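You operate a simulated robot arm through the tools that you are given. There is no shell and no other tool.

You run a simulated robot arm. Do the job below in one go: nothing can be reset, and whatever is moved stays where it is left.

JOB
Vacuum up the mix spill, but leave the oil patch to the rags.
Fine: suck no oil and tread in none; dry hands at the switch; wand back in its holster, extractor off; don't drop the wand or let it fall over.

The check looks at the end state, three seconds after you hand in, the way a careful person would. Anything else that was tipped, shoved, dropped, spilled or broken makes it a failure.

ROBOT AND FRAMES
A 7-joint arm with a two-finger parallel gripper on a trunk, on a base that drives. Base frame: it is fixed to the floor where the robot stands at the start and does not move with it; the origin is under the middle of the robot, x ahead of it, y to its left, z up; the surface under the hand at the start is at about z = 740. Lengths are in mm, angles in degrees, forces in N, time in s.
With the tool pointing down near the work surface it reaches from about 300 to 720 mm from the robot's upright axis, wherever it stands. Its first joint turns from -166.0 to 166.0 degrees. Places, roughly: extractor switch [400, 0, 800]; mix spill [-1300, 400, 0]; oil patch [-1600, -500, 0]; wand holster [600, 400, 500]. Payload 3.43 kg.
The tool frame sits at the grasp point between the pads (the TCP): z along the fingers, y along the line on which they close. The tips reach 30 mm beyond it. The gripper opens to 94 mm. The fingers are 28 mm wide and 10 mm thick; the gripper's body (50 by 96 mm) begins 55 mm behind the TCP.
Orientation is that of the tool frame in the base frame, as a unit quaternion [x, y, z, w]. With the fingers straight down and closing along the base's y, the tool's x points along the base's -x, its y along +y and its z along -z.

CONTROLS
- The arm moves only by the tool servo_tool. Its argument "commands" is a list of rows, each a list of 2 entries, a list of its own where there are three numbers: the shift along the tool's x, y, z in units of 25 mm (1.0 is 25 mm), then the turn, a rotation vector about the tool's x, y, z in units of 4 degrees (1.0 is 4 degrees). In form: [[[dx, dy, dz], [ax, ay, az]], ...]. A call has 1 to 20 rows; each row shifts and turns the commanded pose from where the row before left it, along the tool's axes as they then stand. "claw" is the closure in counts, from 0 (fully open) to 255 (shut), set as the call begins (left out, the last holds). A call with a number of a shift or a turn outside -1 to 1 is refused whole. Each row takes 0.2 s and may step no farther than 50 mm and 8.6 degrees from the row before; otherwise, or with a gripper value out of range, the whole call is refused. A pose out of reach is approached as far as the arm can. The call stops where the force on the tool passes 40 N (or 10 N more than at its start, if that is more) or the arm is blocked; 0.2 s more then pass. The fingers move at their own pace (about 108 mm/s each) and stop on an object; they squeeze with about 29 N. The grip force told is the motor's: it shows also when the fingers shut on nothing. Time passes only in rows, and 0.2 s behind the last, so rows that do not move let the fingers close. The reply holds the time, the measured pose of the TCP, the force on the tool along the base axes, the opening and the grip force, in the units named above and with some noise, with the torque about the TCP (base axes, N m) and any sound that the robot's microphone picked up.
- Cameras (640 x 400 px; columns grow to the right, rows downward): "scene" is now at [359.8, 201.1, 1243.2]; the picture's right is [-0.00, -0.17, -0.99], its down [-0.36, -0.92, 0.16] and it looks along [-0.93, 0.36, -0.06] (base axes); focal length 214 px, centre (320, 200). "wrist" rides on the gripper at [76, 14, -102] in the tool frame; the picture's right is [-0.18, 0.98, 0.00], its down [-0.75, -0.14, -0.64] and it looks along [-0.63, -0.12, 0.77] (tool axes); focal length 243 px, centre (320, 200). There is no depth. A picture from a camera that has moved, and an enlarged one, comes with that camera's place and axes in the base frame and with its lens. The place of the scene camera against the robot may be out by one fixed shift of up to 12 mm in any direction.
- camera(camera): a new picture of that camera. The clock stands still meanwhile.
- move_column(by): slides the trunk up (or, below 0, down) by that many mm; the arm and the scene camera ride with it, the base frame stays. It gives what a move gives, with no picture.
- drive_base(legs): drives the robot by 1 to 6 legs, each [ahead, left, turn to the left] in mm, mm and degrees, along the robot's own axes; the way and the turn of a leg run together, so that a leg with both is an arc; at most 1500 mm and 180 degrees a leg. The arm and the cameras ride along, it lands a little off, and it stops where it bumps. It gives what a move gives.
- aim_head(pan, tilt): turns the head with the scene camera to pan (to the left, within 80 degrees either way) and tilt (down, from -29 to 69), counted from straight ahead of the robot. It gives what a move gives.
- inspect(camera, box): a new picture of the part [left, top, right, bottom] of that camera's present view, enlarged. The clock stands still meanwhile.
- finish_job(): hands the job in; it is judged then, once.

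Nothing tells you exact positions but the pictures and the camera data. Unless the task says otherwise, let go and move clear before handing in.

The tools are called after "Emit:" as name(argument=value, ...) on one line, values as JSON. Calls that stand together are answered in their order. servo_tool: Moves the arm, as the interface text tells. Its arguments: {"type":"object","properties":{"commands":{"type":"array","items":{"type":"array"}},"claw":{"type":"number"}},"required":["commands"]} The other tools are called the same way: move_column (by) slides the trunk up or down; drive_base (legs) drives the base; aim_head (pan, tilt) turns the head that bears the scene camera; camera (camera) takes a picture; inspect (camera, box) takes an enlarged picture of a part of a camera's view; finish_job () hands the job in.

At the start:

```text
t: 0.0
tcp_pos: [351.9, 155.2, 1117.7]
tool_rot: [0.001, 1.0, 0.0, 0.0]
wrist_force: [-0.4, 0.2, 0.0]
torque: [0.01, 0.0, -0.03]
width: 94.0
gripper_force: 0.0
trunk travel left (down, up): [-50.0, 540.0]
robot x, y, heading: [-1.2, 2.0, -0.0]
head pan, tilt: [80.2, 68.8]
```

scene: 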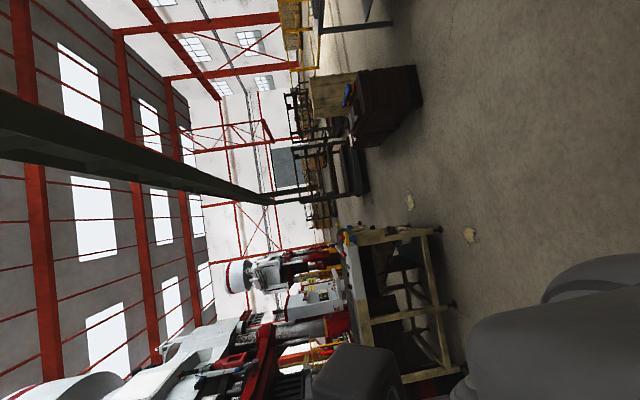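
wrist: 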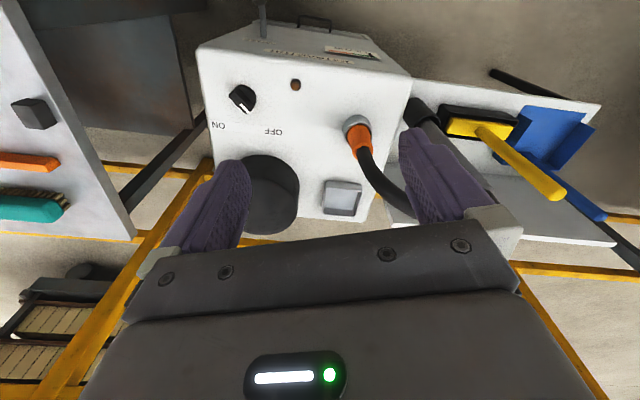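

The wrist camera shows the white extractor with a rotary ON/OFF knob, a hose fitting and a grey-and-yellow wand area, while the scene camera looks backward and sideways over the floor. I'll look around first with the head before moving anything.

Emit:
aim_head(pan=0, tilt=40)

Emit:
camera(camera="scene")

Emit:
inspect(camera="wrist", box=[190, 0, 640, 240])

```text
t: 1.5
tcp_pos: [351.7, 154.5, 1118.6]
tool_rot: [0.0, 1.0, 0.0, 0.0]
wrist_force: [-0.2, 0.5, 0.5]
torque: [0.02, 0.01, 0.01]
width: 94.1
gripper_force: 0.0
trunk travel left (down, up): [-50.0, 540.0]
robot x, y, heading: [1.7, 1.4, -0.0]
head pan, tilt: [0.0, 40.0]
```

```text
taken
camera scene: at [395.9, 146.1, 1167.8], right [0.0, -1.0, 0.0], down [-0.77, 0.0, 0.64], along [-0.64, 0.0, -0.77], focal length 214 px, centre (320, 200)
```

scene: 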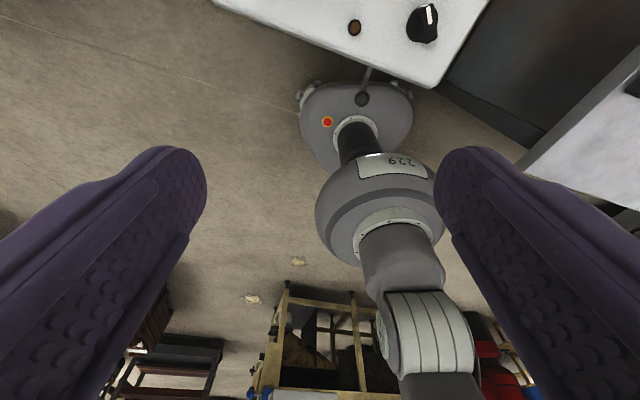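

```text
1.42 times, centred on (415, 120) of wrist
camera zoom: at [276.5, 168.3, 1219.8], right [0.18, 0.98, 0.0], down [0.75, -0.14, 0.64], along [0.63, -0.12, -0.77], focal length 345 px, centre (185, 314)
```

zoom: 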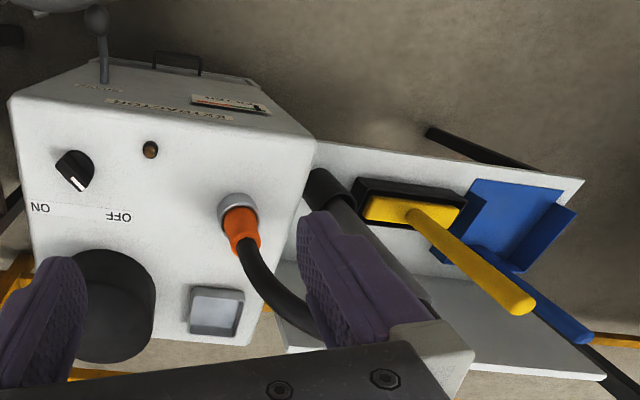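

The scene camera turns out to hang near the hand, with "ahead" pointing down. I'll pan and tilt it to map the extractor, holster, floor and spills.

Emit:
aim_head(pan=0, tilt=-29)

Emit:
camera(camera="scene")

Emit:
aim_head(pan=60, tilt=0)

Emit:
camera(camera="scene")

Emit:
aim_head(pan=0, tilt=65)

Emit:
camera(camera="scene")

```text
t: 2.9
tcp_pos: [353.6, 154.0, 1117.4]
tool_rot: [0.0, 1.0, -0.001, 0.0]
wrist_force: [-0.3, 1.0, 0.4]
torque: [-0.01, 0.01, 0.03]
width: 93.9
gripper_force: 0.1
trunk travel left (down, up): [-50.0, 540.0]
robot x, y, heading: [-0.2, -3.6, 0.1]
head pan, tilt: [0.0, -28.6]
```

```text
taken
camera scene: at [499.7, 146.0, 1185.7], right [0.0, -1.0, 0.0], down [-0.88, 0.0, -0.48], along [0.48, 0.0, -0.88], focal length 214 px, centre (320, 200)
```

scene: 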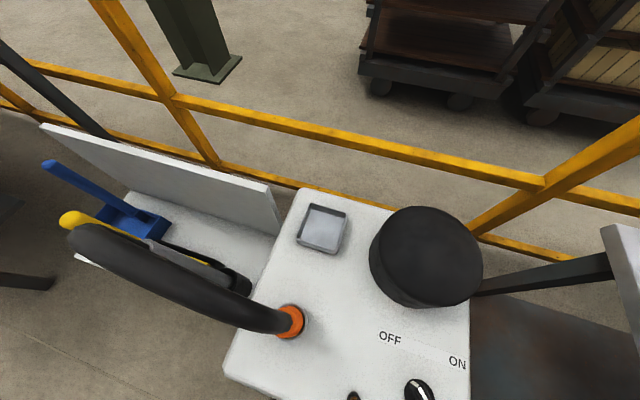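

```text
t: 4.2
tcp_pos: [353.7, 153.5, 1117.9]
tool_rot: [-0.001, 1.0, 0.0, 0.0]
wrist_force: [-0.2, -0.5, 0.5]
torque: [0.02, 0.02, 0.0]
width: 94.0
gripper_force: 0.1
trunk travel left (down, up): [-50.0, 540.0]
robot x, y, heading: [-0.6, -1.6, 0.1]
head pan, tilt: [60.0, 0.0]
```

```text
taken
camera scene: at [459.7, 223.9, 1207.7], right [0.0, -0.5, -0.87], down [-1.0, 0.0, 0.0], along [0.0, 0.87, -0.5], focal length 214 px, centre (320, 200)
```

scene: 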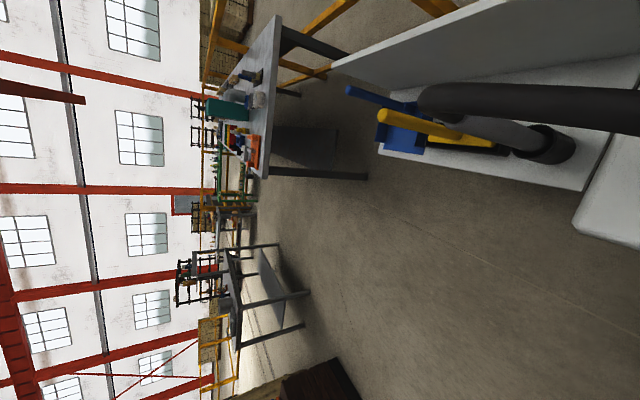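

```text
t: 5.6
tcp_pos: [353.7, 154.3, 1118.1]
tool_rot: [-0.001, 1.0, -0.001, 0.001]
wrist_force: [0.1, 0.3, -0.3]
torque: [-0.01, -0.01, -0.01]
width: 93.7
gripper_force: 0.1
trunk travel left (down, up): [-50.0, 540.0]
robot x, y, heading: [-2.1, 2.0, -0.1]
head pan, tilt: [0.0, 65.0]
```

```text
taken
camera scene: at [363.7, 146.0, 1192.0], right [0.0, -1.0, 0.0], down [-0.42, 0.0, 0.91], along [-0.91, 0.0, -0.42], focal length 214 px, centre (320, 200)
```

scene: 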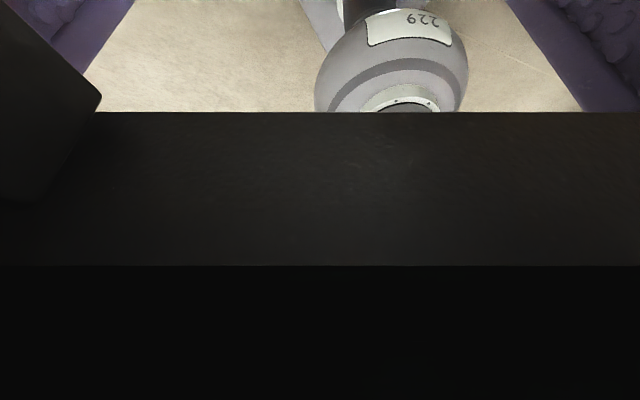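

The extractor with its hose and the wand/holster to its left are visible, and two cream-coloured heaps lie behind the robot, one near (-1326, 355). I'll zoom in on the wand and its holster, the knob, and then the floor behind.

Emit:
aim_head(pan=35, tilt=-15)

Emit:
camera(camera="scene")

Emit:
inspect(camera="scene", box=[220, 120, 540, 320])

Emit:
aim_head(pan=0, tilt=0)

Emit:
camera(camera="scene")

Emit:
aim_head(pan=80, tilt=60)

Emit:
inspect(camera="scene", box=[340, 120, 580, 270])

```text
t: 7.1
tcp_pos: [354.0, 155.1, 1118.4]
tool_rot: [0.0, 1.0, 0.0, 0.0]
wrist_force: [0.1, 0.0, -0.6]
torque: [0.0, -0.01, -0.02]
width: 93.8
gripper_force: 0.1
trunk travel left (down, up): [-50.0, 540.0]
robot x, y, heading: [2.4, 2.8, -0.1]
head pan, tilt: [35.0, -15.0]
```

```text
taken
camera scene: at [482.0, 192.2, 1186.8], right [0.0, -0.82, -0.57], down [-0.97, 0.15, -0.21], along [0.26, 0.55, -0.79], focal length 214 px, centre (320, 200)
```

scene: 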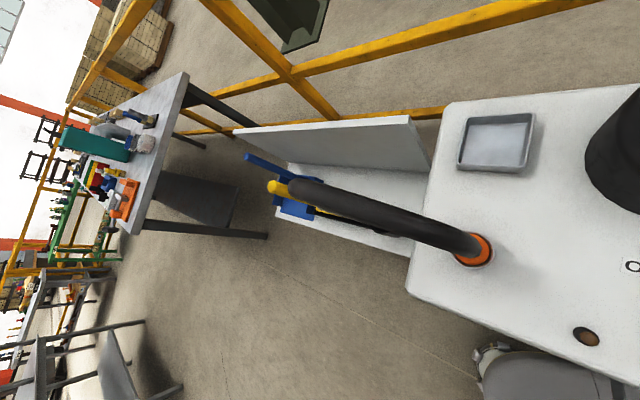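

```text
2.00 times, centred on (380, 220) of scene
camera zoom: at [482.0, 192.2, 1186.8], right [0.0, -0.82, -0.57], down [-0.97, 0.15, -0.21], along [0.26, 0.55, -0.79], focal length 429 px, centre (200, 160)
```

zoom: 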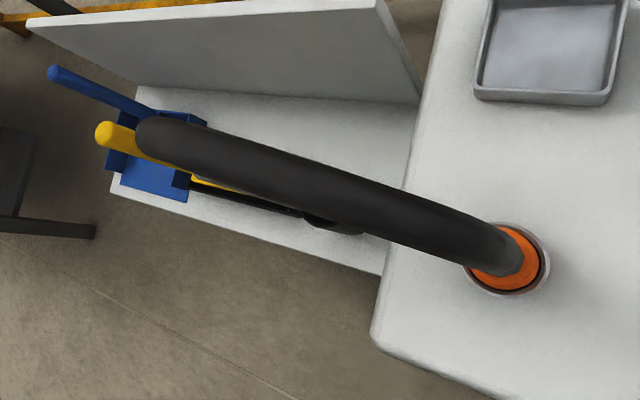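

```text
t: 8.1
tcp_pos: [353.5, 154.2, 1117.8]
tool_rot: [-0.001, 1.0, -0.001, -0.001]
wrist_force: [0.1, 0.1, -0.2]
torque: [0.02, -0.04, -0.03]
width: 94.3
gripper_force: 0.0
trunk travel left (down, up): [-50.0, 540.0]
robot x, y, heading: [-1.8, -2.5, -0.1]
head pan, tilt: [0.0, 0.0]
```

```text
taken
camera scene: at [459.7, 146.1, 1162.8], right [0.0, -1.0, 0.0], down [-1.0, 0.0, 0.0], along [0.0, 0.0, -1.0], focal length 214 px, centre (320, 200)
```

scene: 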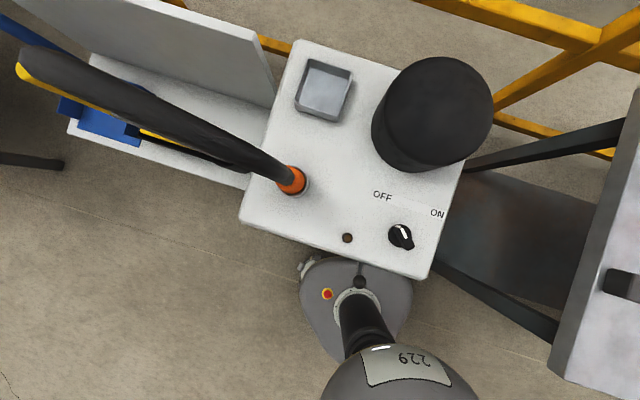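

```text
t: 9.7
tcp_pos: [353.7, 154.9, 1116.9]
tool_rot: [-0.001, 1.0, 0.0, 0.0]
wrist_force: [0.2, -0.7, -0.4]
torque: [0.0, 0.0, 0.03]
width: 93.8
gripper_force: 0.0
trunk travel left (down, up): [-50.0, 540.0]
robot x, y, heading: [-0.7, 2.4, -0.1]
head pan, tilt: [80.0, 60.0]
```

```text
2.67 times, centred on (460, 195) of scene
camera zoom: at [369.2, 211.7, 1241.1], right [0.0, -0.17, -0.98], down [-0.5, -0.85, 0.15], along [-0.87, 0.49, -0.09], focal length 572 px, centre (-53, 213)
```

zoom: 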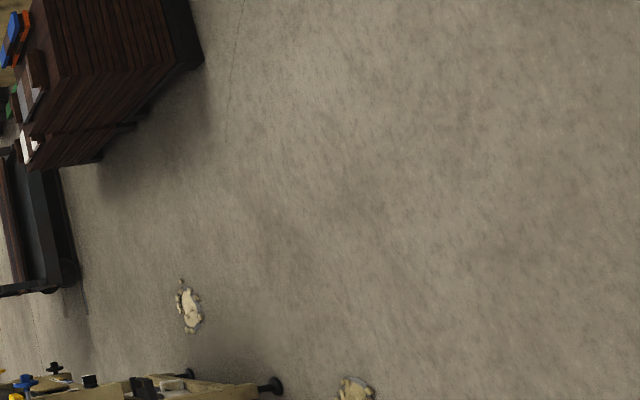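

Emit:
aim_head(pan=60, tilt=0)

Emit:
inspect(camera="scene", box=[320, 50, 640, 250])

Emit:
aim_head(pan=0, tilt=-10)

Emit:
inspect(camera="scene", box=[340, 200, 500, 300])

Emit:
aim_head(pan=-80, tilt=60)

Emit:
camera(camera="scene")

```text
t: 11.0
tcp_pos: [353.3, 154.3, 1118.3]
tool_rot: [0.0, 1.0, 0.0, 0.001]
wrist_force: [0.3, 0.3, -0.4]
torque: [0.02, 0.02, 0.03]
width: 94.0
gripper_force: 0.1
trunk travel left (down, up): [-50.0, 540.0]
robot x, y, heading: [4.6, -0.4, -0.0]
head pan, tilt: [60.0, 0.0]
```

```text
2.00 times, centred on (480, 150) of scene
camera zoom: at [459.6, 224.0, 1207.8], right [0.0, -0.5, -0.87], down [-1.0, 0.0, 0.0], along [0.0, 0.87, -0.5], focal length 429 px, centre (0, 300)
```

zoom: 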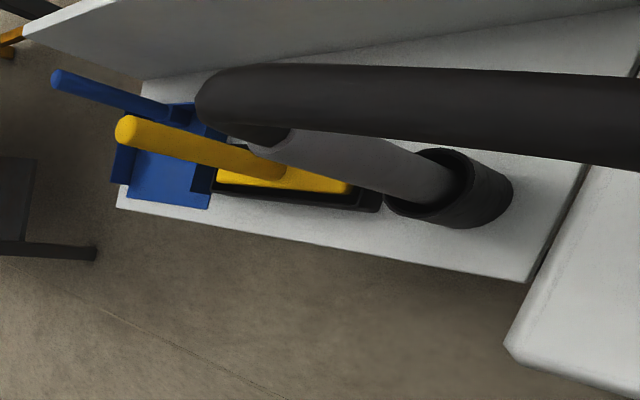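

```text
t: 12.3
tcp_pos: [353.1, 154.4, 1118.3]
tool_rot: [0.0, 1.0, 0.0, 0.0]
wrist_force: [-0.1, 1.2, 0.1]
torque: [-0.02, 0.02, 0.01]
width: 94.1
gripper_force: 0.0
trunk travel left (down, up): [-50.0, 540.0]
robot x, y, heading: [-2.4, -1.2, 0.1]
head pan, tilt: [0.0, -10.0]
```

```text
4.00 times, centred on (420, 250) of scene
camera zoom: at [474.9, 146.1, 1168.5], right [0.0, -1.0, 0.0], down [-0.98, 0.0, -0.17], along [0.17, 0.0, -0.98], focal length 858 px, centre (-80, 0)
```

zoom: 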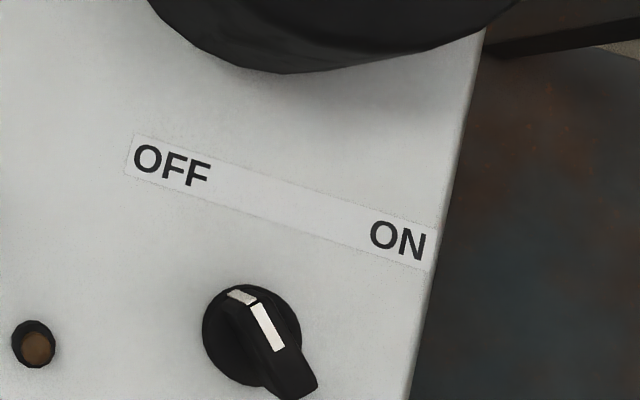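

```text
t: 13.8
tcp_pos: [352.9, 154.7, 1117.7]
tool_rot: [0.0, 1.0, 0.0, 0.0]
wrist_force: [0.3, -0.2, 0.4]
torque: [0.02, -0.04, 0.0]
width: 94.1
gripper_force: 0.1
trunk travel left (down, up): [-50.0, 540.0]
robot x, y, heading: [-0.3, 2.3, 0.3]
head pan, tilt: [-80.0, 60.0]
```

```text
taken
camera scene: at [369.2, 80.3, 1241.1], right [0.0, -0.17, 0.98], down [-0.5, 0.85, 0.15], along [-0.87, -0.49, -0.09], focal length 214 px, centre (320, 200)
```

scene: 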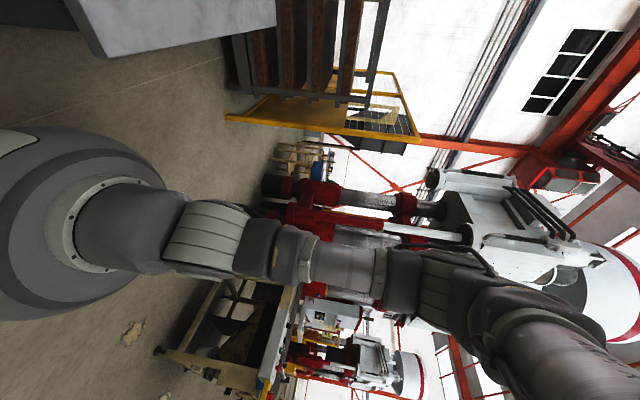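

The knob points to OFF, and the grey wand stands in a black cup at about (585, 395) with the hose coming off its top. I'll shift the hand left to see the wand better and check whether the scene camera rides on the hand.

Emit:
servo_tool(commands=[[[0, 1, 0], [0, 0, 0]], [[0, 1, 0], [0, 0, 0]], [[0, 1, 0], [0, 0, 0]], [[0, 1, 0], [0, 0, 0]], [[0, 1, 0], [0, 0, 0]], [[0, 1, 0], [0, 0, 0]], [[0, 1, 0], [0, 0, 0]], [[0, 1, 0], [0, 0, 0]]])

Emit:
aim_head(pan=0, tilt=-29)

Emit:
camera(camera="scene")

Emit:
camera(camera="wrist")

```text
t: 15.6
tcp_pos: [352.3, 353.7, 1115.9]
tool_rot: [0.0, 1.0, 0.0, 0.0]
wrist_force: [0.0, 0.1, 0.3]
torque: [0.03, 0.01, -0.03]
width: 94.0
gripper_force: 0.1
trunk travel left (down, up): [-50.0, 540.0]
robot x, y, heading: [2.7, -0.7, -0.1]
head pan, tilt: [-80.0, 60.0]
```

```text
t: 17.2
tcp_pos: [353.1, 352.7, 1116.6]
tool_rot: [0.0, 1.0, -0.001, 0.0]
wrist_force: [-0.7, -0.2, 0.5]
torque: [0.0, 0.0, -0.02]
width: 94.1
gripper_force: 0.0
trunk travel left (down, up): [-50.0, 540.0]
robot x, y, heading: [-0.1, -1.9, 0.1]
head pan, tilt: [0.0, -28.6]
```

```text
taken
camera scene: at [499.3, 345.6, 1184.4], right [0.0, -1.0, 0.0], down [-0.88, 0.0, -0.48], along [0.48, 0.0, -0.88], focal length 214 px, centre (320, 200)
```

scene: 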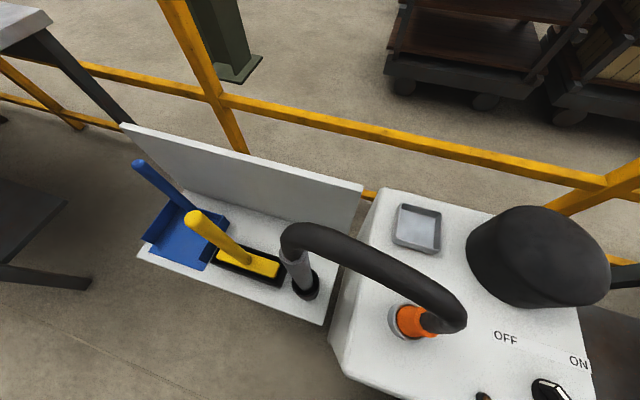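

```text
taken
camera wrist: at [276.1, 367.9, 1218.5], right [0.18, 0.98, 0.0], down [0.75, -0.14, 0.64], along [0.63, -0.12, -0.77], focal length 243 px, centre (320, 200)
```

wrist: 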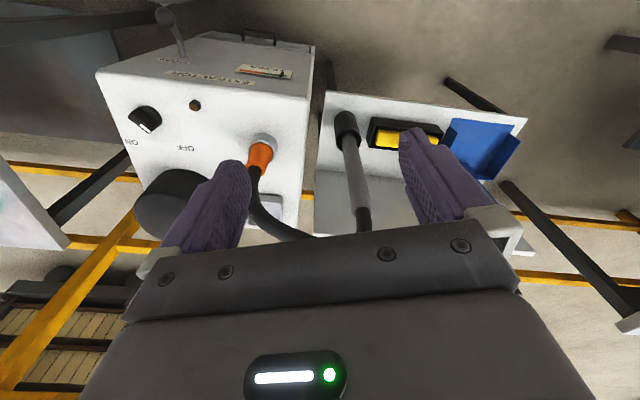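

Emit:
inspect(camera="wrist", box=[90, 0, 330, 150])

Emit:
inspect(camera="wrist", box=[240, 70, 480, 220])

Emit:
inspect(camera="scene", box=[220, 180, 480, 342])

```text
2.67 times, centred on (210, 75) of wrist
camera zoom: at [276.1, 367.9, 1218.5], right [0.18, 0.98, 0.0], down [0.75, -0.14, 0.64], along [0.63, -0.12, -0.77], focal length 647 px, centre (613, 533)
```

zoom: 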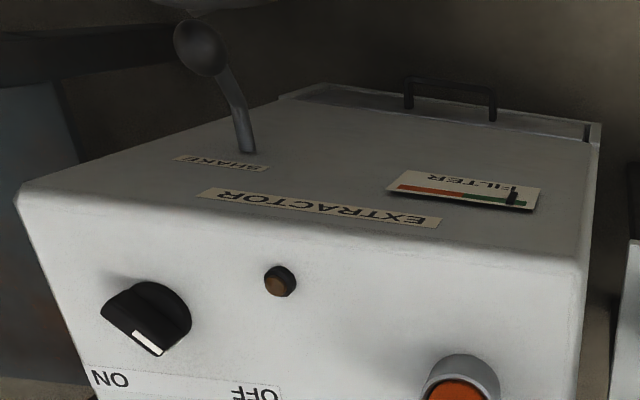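

```text
2.67 times, centred on (360, 145) of wrist
camera zoom: at [276.1, 367.9, 1218.5], right [0.18, 0.98, 0.0], down [0.75, -0.14, 0.64], along [0.63, -0.12, -0.77], focal length 647 px, centre (213, 347)
```

zoom: 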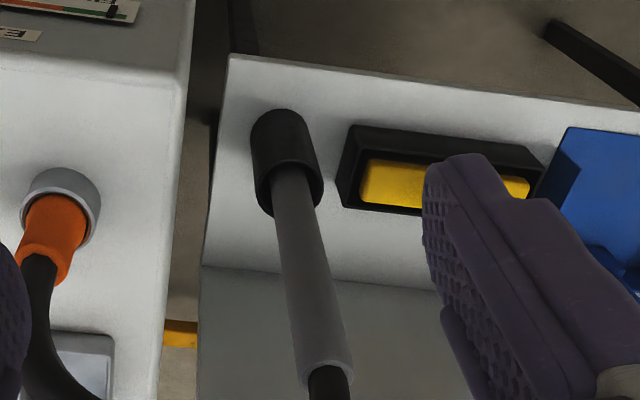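

```text
2.46 times, centred on (350, 261) of scene
camera zoom: at [499.3, 345.6, 1184.4], right [0.0, -1.0, 0.0], down [-0.88, 0.0, -0.48], along [0.48, 0.0, -0.88], focal length 528 px, centre (246, 50)
```

zoom: 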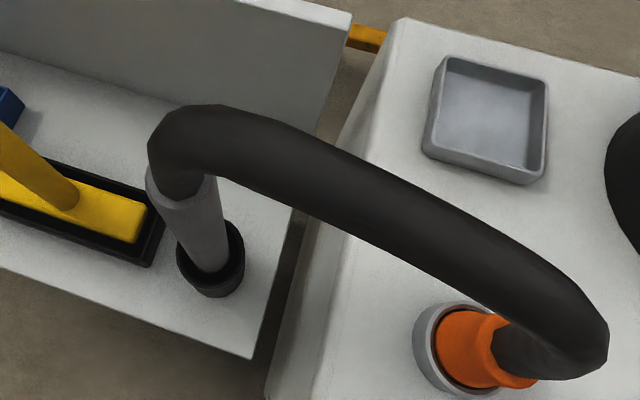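

The scene camera does ride on the hand. I estimate the wand tube at about (574, 384), with its cup rim at z≈627 and its top at z≈896. Before touching anything I'll back off a little and turn around to look at the floor and locate the mix and oil.

Emit:
drive_base(legs=[[-450, 0, 0], [0, 0, 180]])

Emit:
camera(camera="scene")

Emit:
camera(camera="wrist")

```text
t: 27.2
tcp_pos: [-822.9, -338.4, 1116.8]
tool_rot: [1.0, -0.022, 0.0, 0.0]
wrist_force: [-0.4, 0.5, 0.6]
torque: [-0.03, 0.01, 0.03]
width: 94.1
gripper_force: 0.0
trunk travel left (down, up): [-50.0, 540.0]
robot x, y, heading: [-454.4, -3.0, 177.5]
head pan, tilt: [0.0, -28.6]
```

```text
taken
camera scene: at [-976.0, -339.7, 1184.4], right [0.04, 1.0, 0.0], down [0.88, -0.04, -0.48], along [-0.48, 0.02, -0.88], focal length 214 px, centre (320, 200)
```

scene: 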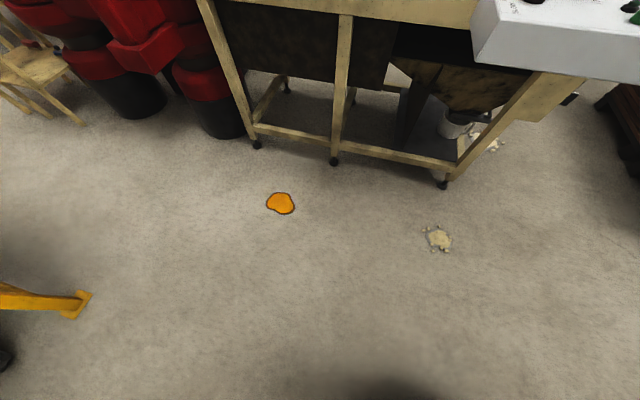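

```text
taken
camera wrist: at [-747.6, -355.9, 1218.5], right [-0.23, -0.97, 0.0], down [-0.75, 0.17, 0.64], along [-0.63, 0.15, -0.77], focal length 243 px, centre (320, 200)
```

wrist: 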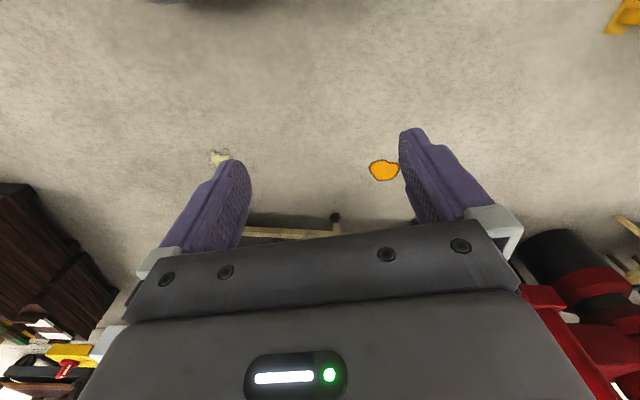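

Emit:
inspect(camera="scene", box=[380, 90, 620, 240])

Emit:
inspect(camera="scene", box=[240, 170, 480, 320])

Emit:
aim_head(pan=-50, tilt=-29)

Emit:
camera(camera="scene")

Emit:
aim_head(pan=50, tilt=-29)

Emit:
camera(camera="scene")

```text
2.67 times, centred on (500, 165) of scene
camera zoom: at [-976.0, -339.7, 1184.4], right [0.04, 1.0, 0.0], down [0.88, -0.04, -0.48], along [-0.48, 0.02, -0.88], focal length 572 px, centre (-160, 293)
```

zoom: 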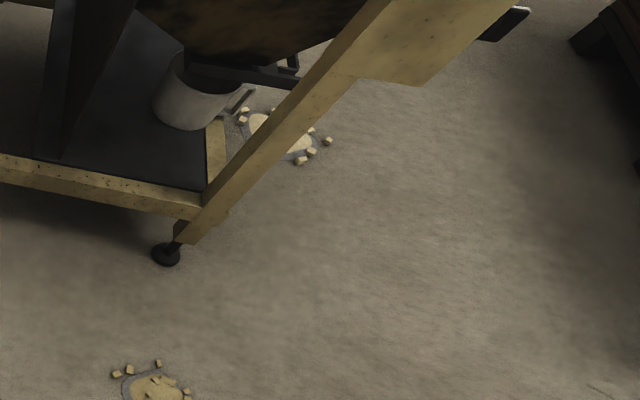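

```text
2.67 times, centred on (360, 245) of scene
camera zoom: at [-976.0, -339.7, 1184.4], right [0.04, 1.0, 0.0], down [0.88, -0.04, -0.48], along [-0.48, 0.02, -0.88], focal length 572 px, centre (213, 80)
```

zoom: 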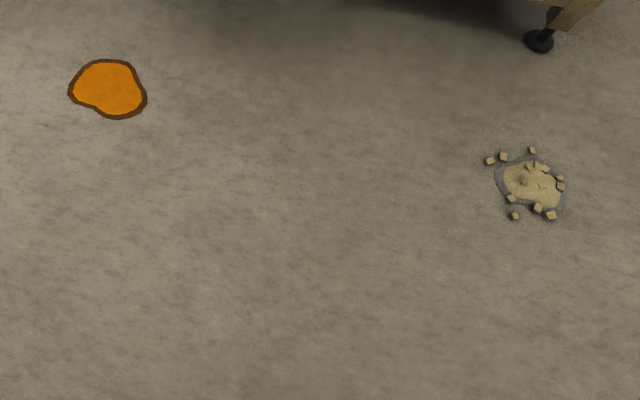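

```text
t: 28.4
tcp_pos: [-822.4, -338.1, 1117.3]
tool_rot: [1.0, -0.023, -0.001, 0.0]
wrist_force: [-0.1, 0.0, 0.8]
torque: [-0.01, -0.02, -0.02]
width: 93.9
gripper_force: 0.1
trunk travel left (down, up): [-50.0, 540.0]
robot x, y, heading: [-455.1, -1.7, 177.4]
head pan, tilt: [-50.0, -28.6]
```

```text
taken
camera scene: at [-973.8, -288.5, 1208.3], right [0.03, 0.64, 0.77], down [0.89, 0.33, -0.31], along [-0.45, 0.69, -0.56], focal length 214 px, centre (320, 200)
```

scene: 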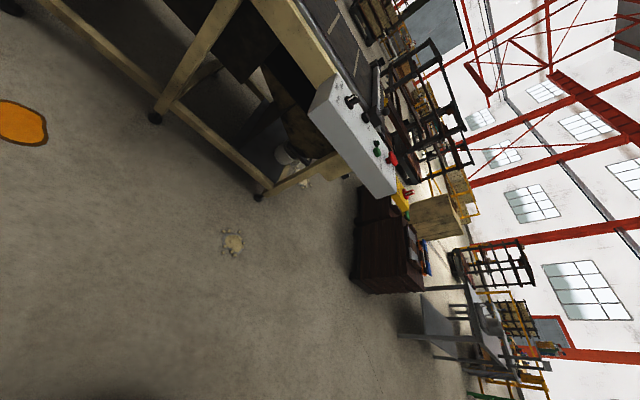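

```text
t: 30.1
tcp_pos: [-823.1, -338.5, 1116.4]
tool_rot: [1.0, -0.022, 0.0, 0.0]
wrist_force: [0.0, 0.1, -0.2]
torque: [0.0, 0.02, 0.01]
width: 94.1
gripper_force: 0.0
trunk travel left (down, up): [-50.0, 540.0]
robot x, y, heading: [-451.3, 0.8, 177.6]
head pan, tilt: [50.0, -28.6]
```

```text
taken
camera scene: at [-978.3, -391.0, 1208.3], right [0.03, 0.64, -0.77], down [0.86, -0.41, -0.31], along [-0.51, -0.65, -0.56], focal length 214 px, centre (320, 200)
```

scene: 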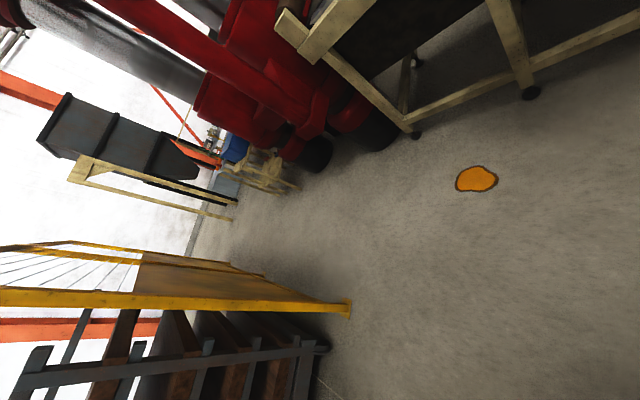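

Mix heap at about (-1346, 353), oil at about (-1611, -563), and a second heap of the same mix by the bench's far end at about (-2031, 915). Now I go back to the extractor to switch it on with clean hands.

Emit:
drive_base(legs=[[0, 0, -177.5], [450, 0, 0]])

Emit:
aim_head(pan=0, tilt=0)

Emit:
camera(camera="scene")

```text
t: 39.9
tcp_pos: [314.3, 440.4, 1116.6]
tool_rot: [-0.055, 0.998, -0.001, 0.0]
wrist_force: [-0.3, 0.4, 0.4]
torque: [0.01, 0.03, 0.05]
width: 94.0
gripper_force: 0.0
trunk travel left (down, up): [-50.0, 540.0]
robot x, y, heading: [-0.5, 52.4, 6.2]
head pan, tilt: [50.0, -28.6]
```

```text
t: 41.1
tcp_pos: [314.7, 440.3, 1117.5]
tool_rot: [-0.055, 0.998, 0.0, 0.0]
wrist_force: [-0.1, -0.3, -0.8]
torque: [-0.02, 0.04, -0.01]
width: 94.0
gripper_force: 0.0
trunk travel left (down, up): [-50.0, 540.0]
robot x, y, heading: [1.2, 52.4, 6.4]
head pan, tilt: [0.0, 0.0]
```

```text
taken
camera scene: at [420.0, 445.0, 1161.5], right [0.11, -0.99, 0.0], down [-0.99, -0.11, 0.0], along [0.0, 0.0, -1.0], focal length 214 px, centre (320, 200)
```

scene: 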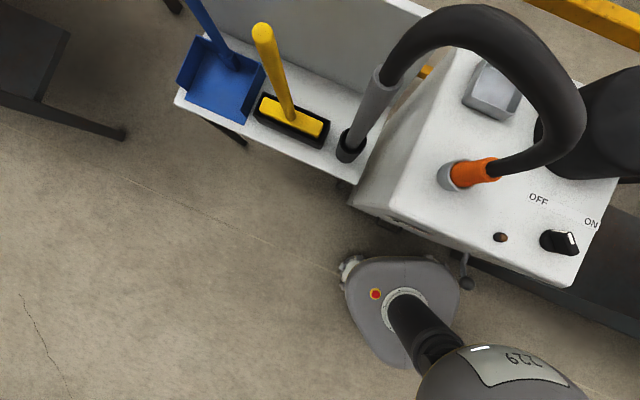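

The base landed a little off, about 6° and 52 mm, but reach is fine. The knob triangulates to about (391, -9, 758), so I'll bring the hand over it, still high.

Emit:
servo_tool(commands=[[[0, -0.957, 0], [0, 0, 0]], [[0, -0.957, 0], [0, 0, 0]], [[0, -0.957, 0], [0, 0, 0]], [[0, -0.957, 0], [0, 0, 0]], [[0, -0.957, 0], [0, 0, 0]], [[0, -0.957, 0], [0, 0, 0]], [[0, -0.957, 0], [0, 0, 0]], [[0, -0.957, 0], [0, 0, 0]], [[0, -0.957, 0], [0, 0, 0]], [[0, -0.957, 0], [0, 0, 0]], [[-0.1, -0.957, 0], [0, 0, 0]], [[-0.1, -0.957, 0], [0, 0, 0]], [[-0.1, -0.957, 0], [0, 0, 0]], [[-0.1, -0.957, 0], [0, 0, 0]], [[-0.1, -0.957, 0], [0, 0, -1]], [[-0.1, -0.957, 0], [0, 0, -1]], [[-0.1, -0.957, 0], [0, 0, -1]], [[-0.1, -0.957, 0], [0, 0, -1]], [[-0.2, -0.957, 0], [0, 0, -1]]])

Emit:
camera(camera="scene")

Emit:
camera(camera="wrist")

```text
t: 45.1
tcp_pos: [403.6, -3.1, 1115.7]
tool_rot: [-0.227, 0.974, 0.001, 0.001]
wrist_force: [-1.2, 0.0, 0.6]
torque: [0.03, -0.02, 0.0]
width: 94.0
gripper_force: 0.2
trunk travel left (down, up): [-50.0, 540.0]
robot x, y, heading: [-2.8, 50.8, 6.2]
head pan, tilt: [0.0, 0.0]
```

```text
taken
camera scene: at [498.8, 36.8, 1160.4], right [0.44, -0.9, 0.0], down [-0.9, -0.44, 0.0], along [0.0, 0.0, -1.0], focal length 214 px, centre (320, 200)
```

scene: 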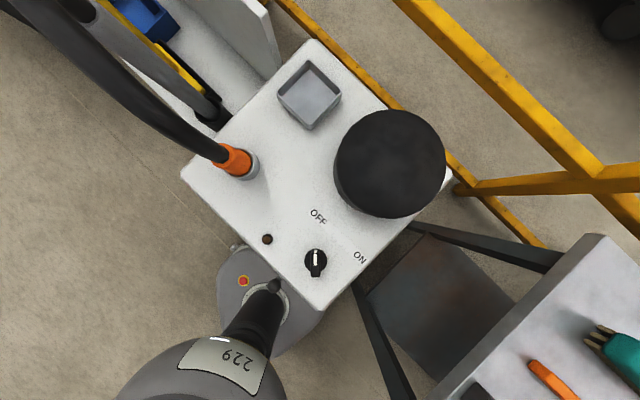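

```text
taken
camera wrist: at [328.6, -24.9, 1217.5], right [-0.27, 0.96, 0.0], down [0.74, 0.21, 0.64], along [0.62, 0.17, -0.77], focal length 243 px, centre (320, 200)
```

wrist: 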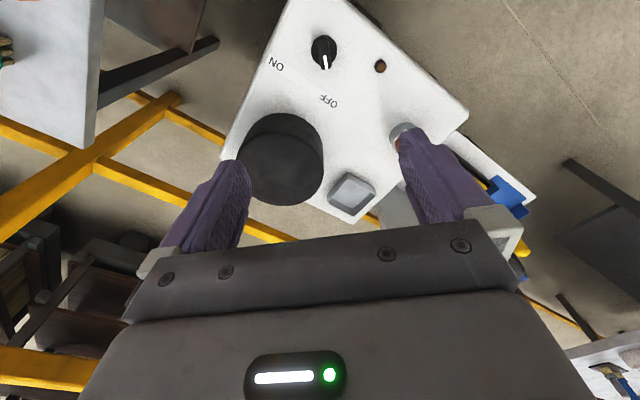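

The bar of the knob is now aligned with the hand. I descend partway above it and look again.

Emit:
servo_tool(commands=[[[0.049, 0.015, 0.943], [0, 0, 0]], [[0.049, 0.015, 0.943], [0, 0, 0]], [[0.049, 0.015, 0.943], [0, 0, 0]], [[0.049, 0.015, 0.943], [0, 0, 0]], [[0.049, 0.015, 0.943], [0, 0, 0]], [[0.049, 0.015, 0.943], [0, 0, 0]], [[0.049, 0.015, 0.943], [0, 0, 0]], [[0.049, 0.015, 0.943], [0, 0, 0]], [[0.049, 0.015, 0.943], [0, 0, 0]], [[0.049, 0.015, 0.943], [0, 0, 0]]])

Emit:
aim_head(pan=0, tilt=20)

Emit:
camera(camera="scene")

Emit:
camera(camera="wrist")

```text
t: 47.3
tcp_pos: [393.5, -2.9, 881.0]
tool_rot: [-0.228, 0.974, 0.0, 0.001]
wrist_force: [0.0, 0.2, 0.9]
torque: [0.01, 0.0, 0.0]
width: 93.9
gripper_force: 0.1
trunk travel left (down, up): [-50.0, 540.0]
robot x, y, heading: [0.2, 51.2, 6.0]
head pan, tilt: [0.0, 0.0]
```

```text
t: 48.1
tcp_pos: [393.0, -3.4, 880.4]
tool_rot: [-0.228, 0.974, 0.0, 0.0]
wrist_force: [0.5, 0.1, -0.2]
torque: [0.04, -0.01, -0.02]
width: 93.9
gripper_force: 0.1
trunk travel left (down, up): [-50.0, 540.0]
robot x, y, heading: [-1.7, 49.5, 6.1]
head pan, tilt: [0.0, 20.0]
```

```text
taken
camera scene: at [459.7, 22.1, 922.9], right [0.44, -0.9, 0.0], down [-0.84, -0.42, 0.34], along [-0.31, -0.15, -0.94], focal length 214 px, centre (320, 200)
```

scene: 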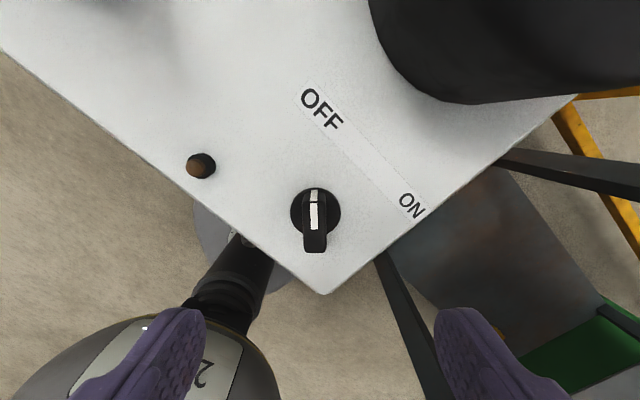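

```text
taken
camera wrist: at [318.3, -25.3, 983.1], right [-0.27, 0.96, 0.0], down [0.74, 0.21, 0.64], along [0.62, 0.17, -0.77], focal length 243 px, centre (320, 200)
```

wrist: 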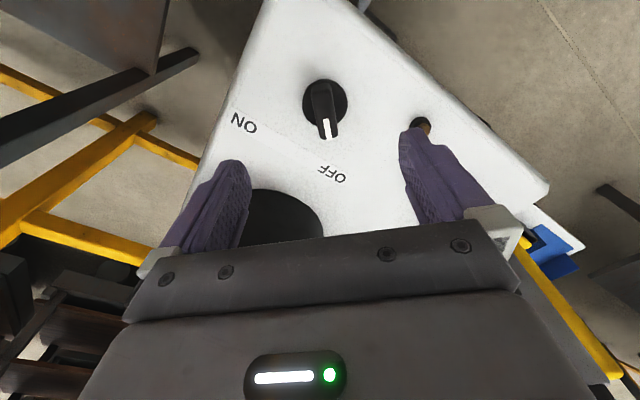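

Knob disc is centred at about (390.5, -4) with the bar top at z≈770. I descend so the tips straddle the bar, then close and check.

Emit:
servo_tool(commands=[[[0.1, 0, 0.9], [0, 0, 0]], [[0, 0, 0.9], [0, 0, 0]], [[0, 0, 0.9], [0, 0, 0]], [[0, 0, 0.9], [0, 0, 0]]])

Emit:
servo_tool(commands=[[[0, 0, 0], [0, 0, 0]], [[0, 0, 0], [0, 0, 0]], [[0, 0, 0], [0, 0, 0]]], claw=255)

Emit:
aim_head(pan=0, tilt=35)

Emit:
camera(camera="scene")

Emit:
camera(camera="wrist")

```text
t: 49.1
tcp_pos: [390.7, -4.6, 789.3]
tool_rot: [-0.227, 0.974, 0.0, 0.0]
wrist_force: [-0.1, -0.7, -0.7]
torque: [-0.01, -0.02, 0.01]
width: 94.1
gripper_force: 0.2
trunk travel left (down, up): [-50.0, 540.0]
robot x, y, heading: [-1.5, 52.2, 6.3]
head pan, tilt: [0.0, 20.0]
```

```text
t: 49.9
tcp_pos: [389.7, -1.8, 790.3]
tool_rot: [-0.228, 0.974, 0.001, -0.001]
wrist_force: [-8.8, 21.1, -3.6]
torque: [0.75, -0.02, 0.2]
width: 17.9
gripper_force: 45.1
trunk travel left (down, up): [-50.0, 540.0]
robot x, y, heading: [0.1, 53.4, 6.3]
head pan, tilt: [0.0, 20.0]
```

```text
t: 50.7
tcp_pos: [388.1, -3.2, 788.8]
tool_rot: [-0.229, 0.974, 0.0, -0.001]
wrist_force: [-15.3, 34.6, -13.0]
torque: [1.16, -0.31, 0.28]
width: 17.9
gripper_force: 45.5
trunk travel left (down, up): [-50.0, 540.0]
robot x, y, heading: [1.9, 51.2, 6.3]
head pan, tilt: [0.0, 35.0]
```

```text
taken
camera scene: at [432.9, 13.5, 836.5], right [0.44, -0.9, 0.0], down [-0.73, -0.36, 0.58], along [-0.52, -0.26, -0.82], focal length 214 px, centre (320, 200)
```

scene: 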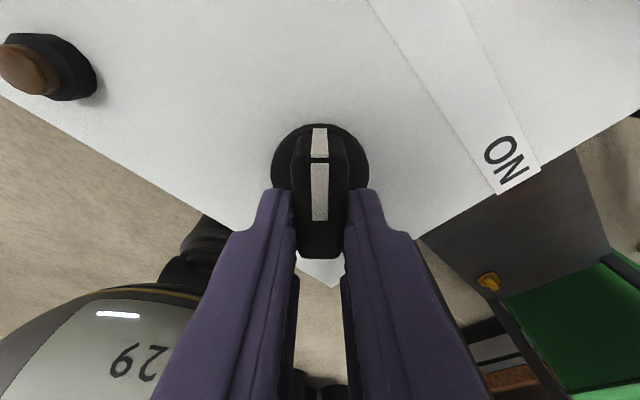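

```text
taken
camera wrist: at [313.2, -23.5, 892.0], right [-0.27, 0.96, 0.0], down [0.74, 0.21, 0.64], along [0.62, 0.17, -0.77], focal length 243 px, centre (320, 200)
```

wrist: 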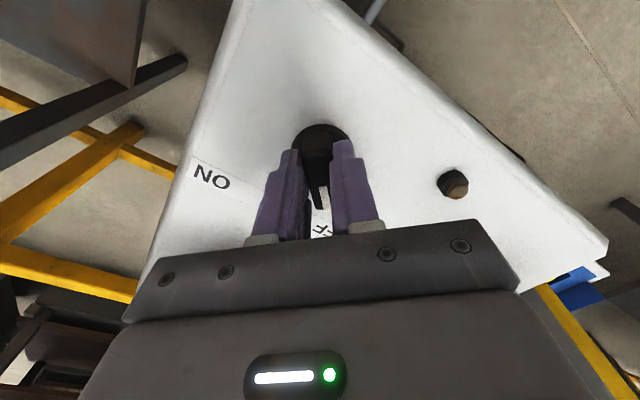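

Emit:
servo_tool(commands=[[[0, 0.1, 0], [0, 0, 0]], [[0, 0, 0], [0, 0, 0]]])

```text
t: 51.3
tcp_pos: [387.5, -2.7, 791.1]
tool_rot: [-0.227, 0.974, -0.001, -0.001]
wrist_force: [-9.9, 24.8, -17.8]
torque: [-0.1, 1.41, 0.23]
width: 17.9
gripper_force: 44.9
trunk travel left (down, up): [-50.0, 540.0]
robot x, y, heading: [0.0, 52.9, 6.4]
head pan, tilt: [0.0, 35.0]
```

Emit:
servo_tool(commands=[[[0, 0.12, 0], [0, 0, 0]], [[0, 0.08, 0], [0, 0, 0]]])

```text
t: 51.9
tcp_pos: [387.5, -2.4, 790.0]
tool_rot: [-0.224, 0.975, -0.001, 0.001]
wrist_force: [4.2, -14.1, -13.1]
torque: [-0.78, 1.05, -0.07]
width: 17.8
gripper_force: 44.9
trunk travel left (down, up): [-50.0, 540.0]
robot x, y, heading: [-0.7, 48.6, 6.0]
head pan, tilt: [0.0, 35.0]
```

Emit:
servo_tool(commands=[[[0, -0.06, 0], [0, 0, 1]], [[0, 0, 0], [0, 0, 1]], [[0, 0, 0], [0, 0, 1]], [[0, 0, 0], [0, 0, 1]], [[0, 0, 0], [0, 0, 1]]])

```text
t: 53.1
tcp_pos: [387.7, 0.2, 790.0]
tool_rot: [-0.054, 0.999, 0.001, 0.0]
wrist_force: [2.4, -12.7, -10.7]
torque: [-0.26, -1.49, -0.07]
width: 18.2
gripper_force: 45.3
trunk travel left (down, up): [-50.0, 540.0]
robot x, y, heading: [2.8, 51.3, 6.3]
head pan, tilt: [0.0, 35.0]
```

Emit:
servo_tool(commands=[[[0, -0.04, 0], [0, 0, 1]], [[0, -0.02, 0], [0, 0, 1]], [[0, 0, 0], [0, 0, 1]], [[0, 0, 0], [0, 0, 1]], [[0, 0, 0], [0, 0, 1]]])

Emit:
camera(camera="scene")

```text
t: 54.3
tcp_pos: [387.3, 2.3, 789.0]
tool_rot: [0.118, 0.993, 0.0, 0.0]
wrist_force: [3.8, 23.4, -12.2]
torque: [0.48, -1.04, 0.15]
width: 18.0
gripper_force: 45.3
trunk travel left (down, up): [-50.0, 540.0]
robot x, y, heading: [2.7, 52.7, 6.2]
head pan, tilt: [0.0, 35.0]
```

```text
taken
camera scene: at [436.4, -18.3, 836.7], right [-0.24, -0.97, 0.0], down [-0.79, 0.19, 0.58], along [-0.56, 0.13, -0.82], focal length 214 px, centre (320, 200)
```

scene: 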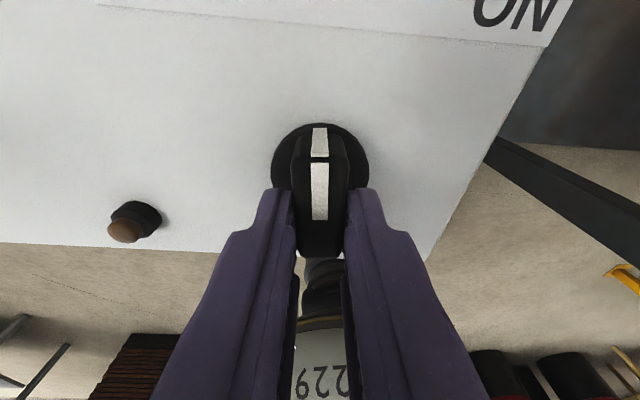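

The knob is turning with the hand, lamp still dark. Continuing towards ON.

Emit:
servo_tool(commands=[[[0, 0.1, 0], [0, 0, 1]], [[0, 0.03, 0], [0, 0, 1]], [[0, 0.03, 0], [0, 0, 1]], [[0, 0.03, 0], [0, 0, 1]], [[0, 0.03, 0], [0, 0, 1]]])

Emit:
servo_tool(commands=[[[0, 0, 0], [0, 0, 1]], [[0, 0, 0], [0, 0, 1]], [[0, 0, 0], [0, 0, 1]]])

Emit:
camera(camera="scene")

```text
t: 55.5
tcp_pos: [388.3, 4.0, 790.3]
tool_rot: [0.291, 0.957, -0.001, -0.001]
wrist_force: [-4.0, 11.0, -18.7]
torque: [0.61, 0.63, 0.03]
width: 17.7
gripper_force: 44.5
trunk travel left (down, up): [-50.0, 540.0]
robot x, y, heading: [2.4, 50.5, 6.5]
head pan, tilt: [0.0, 35.0]
```

```text
t: 56.3
tcp_pos: [390.2, 6.3, 790.4]
tool_rot: [0.388, 0.921, 0.0, -0.002]
wrist_force: [-2.3, 18.7, -20.7]
torque: [1.32, 0.81, 0.11]
width: 18.2
gripper_force: 45.1
trunk travel left (down, up): [-50.0, 540.0]
robot x, y, heading: [0.4, 54.2, 6.4]
head pan, tilt: [0.0, 35.0]
```

```text
taken
camera scene: at [423.6, -40.7, 836.8], right [-0.72, -0.7, 0.0], down [-0.57, 0.59, 0.57], along [-0.4, 0.41, -0.82], focal length 214 px, centre (320, 200)
```

scene: 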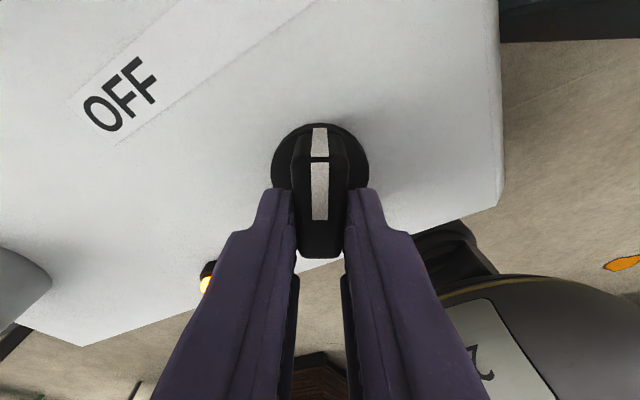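

The lamp has lit up. I'll take it the rest of the way toward the ON mark, watching the torque.

Emit:
servo_tool(commands=[[[0, 0.04, 0], [0, 0, 1]], [[0, 0, 0], [0, 0, 1]], [[0, 0, 0], [0, 0, 0.5]]])

Emit:
camera(camera="scene")

```text
t: 57.1
tcp_pos: [390.7, 7.4, 790.2]
tool_rot: [0.468, 0.884, 0.0, 0.0]
wrist_force: [-1.0, 21.2, -28.7]
torque: [1.11, 0.22, 0.09]
width: 18.0
gripper_force: 44.8
trunk travel left (down, up): [-50.0, 540.0]
robot x, y, heading: [6.1, 51.4, 6.4]
head pan, tilt: [0.0, 35.0]
```

```text
taken
camera scene: at [417.3, -45.8, 836.9], right [-0.83, -0.56, 0.0], down [-0.46, 0.68, 0.57], along [-0.32, 0.47, -0.82], focal length 214 px, centre (320, 200)
```

scene: 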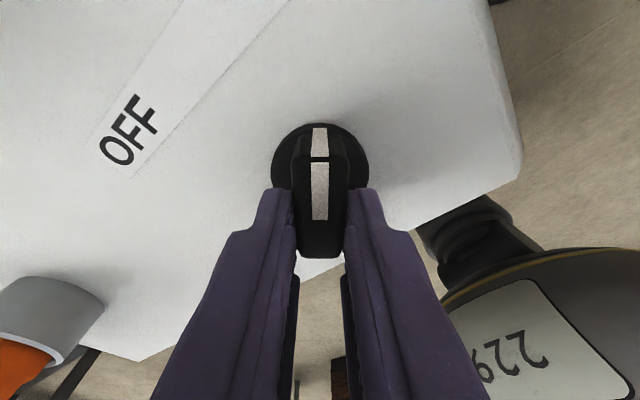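

Emit:
servo_tool(commands=[[[0, 0, 0], [0, 0, 0]], [[0, 0, 0], [0, 0, 0]], [[0, 0, 0], [0, 0, 0]]], claw=0)

Emit:
servo_tool(commands=[[[0, 0, -1], [0, 0, 0]], [[0, 0, -1], [0, 0, 0]], [[0, 0, -1], [0, 0, 0]], [[0, 0, -1], [0, 0, 0]], [[0, 0, -1], [0, 0, -1]], [[0, 0, -1], [0, 0, -1]], [[0, 0, -1], [0, 0, -1]], [[0, 0, -1], [0, 0, -1]], [[0, 0, -1], [0, 0, -1]], [[0, 0, -1], [0, 0, -1]], [[0, 0, -1], [0, 0, -1]], [[0, 0, -1], [0, 0, -1]], [[0, 0, 0], [0, 0, -1]], [[0, 0, 0], [0, 0, -1]], [[0, 0, 0], [0, 0, -1]], [[0, 0, 0], [0, 0, -1]]])

Emit:
camera(camera="wrist")

Emit:
aim_head(pan=0, tilt=10)

Emit:
camera(camera="scene")

```text
t: 57.9
tcp_pos: [390.1, 4.8, 791.3]
tool_rot: [0.468, 0.884, 0.0, 0.0]
wrist_force: [0.1, 0.1, -0.4]
torque: [-0.02, 0.0, 0.03]
width: 94.0
gripper_force: 0.1
trunk travel left (down, up): [-50.0, 540.0]
robot x, y, heading: [1.7, 48.1, 6.3]
head pan, tilt: [0.0, 35.0]
```

```text
t: 61.3
tcp_pos: [390.1, 4.3, 1090.7]
tool_rot: [0.066, 0.998, 0.0, 0.0]
wrist_force: [0.0, -0.1, 0.5]
torque: [-0.06, 0.0, -0.01]
width: 94.2
gripper_force: 0.2
trunk travel left (down, up): [-50.0, 540.0]
robot x, y, heading: [1.3, 51.0, 6.5]
head pan, tilt: [0.0, 35.0]
```

```text
taken
camera wrist: at [316.0, 29.6, 1192.6], right [0.31, 0.95, 0.0], down [0.73, -0.24, 0.64], along [0.61, -0.2, -0.77], focal length 243 px, centre (320, 200)
```

wrist: 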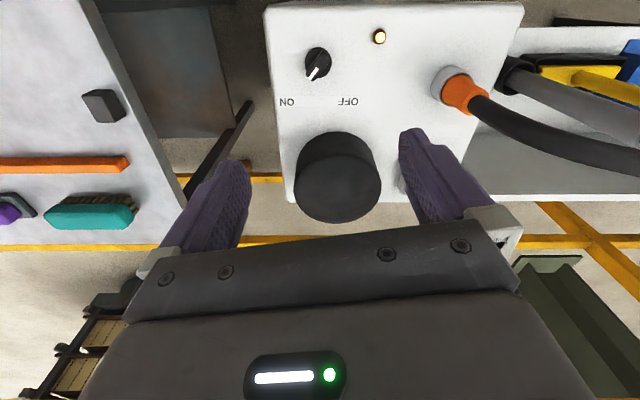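

```text
t: 62.2
tcp_pos: [390.3, 6.0, 1089.5]
tool_rot: [0.067, 0.998, 0.0, 0.0]
wrist_force: [0.7, 0.2, 0.6]
torque: [-0.01, 0.0, -0.03]
width: 94.1
gripper_force: 0.1
trunk travel left (down, up): [-50.0, 540.0]
robot x, y, heading: [1.8, 47.9, 6.5]
head pan, tilt: [0.0, 10.0]
```

```text
taken
camera scene: at [479.6, -15.4, 1132.6], right [-0.13, -0.99, 0.0], down [-0.98, 0.13, 0.17], along [-0.17, 0.02, -0.98], focal length 214 px, centre (320, 200)
```

scene: 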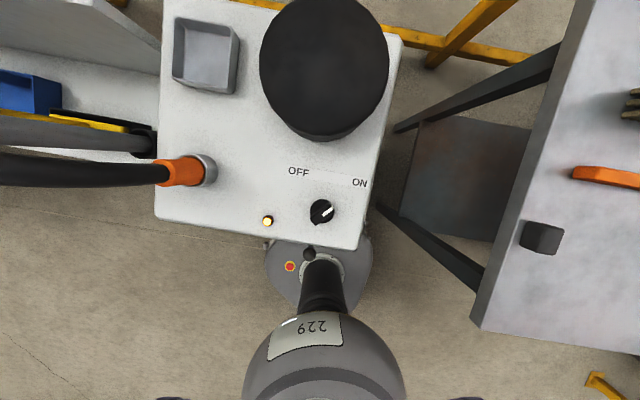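

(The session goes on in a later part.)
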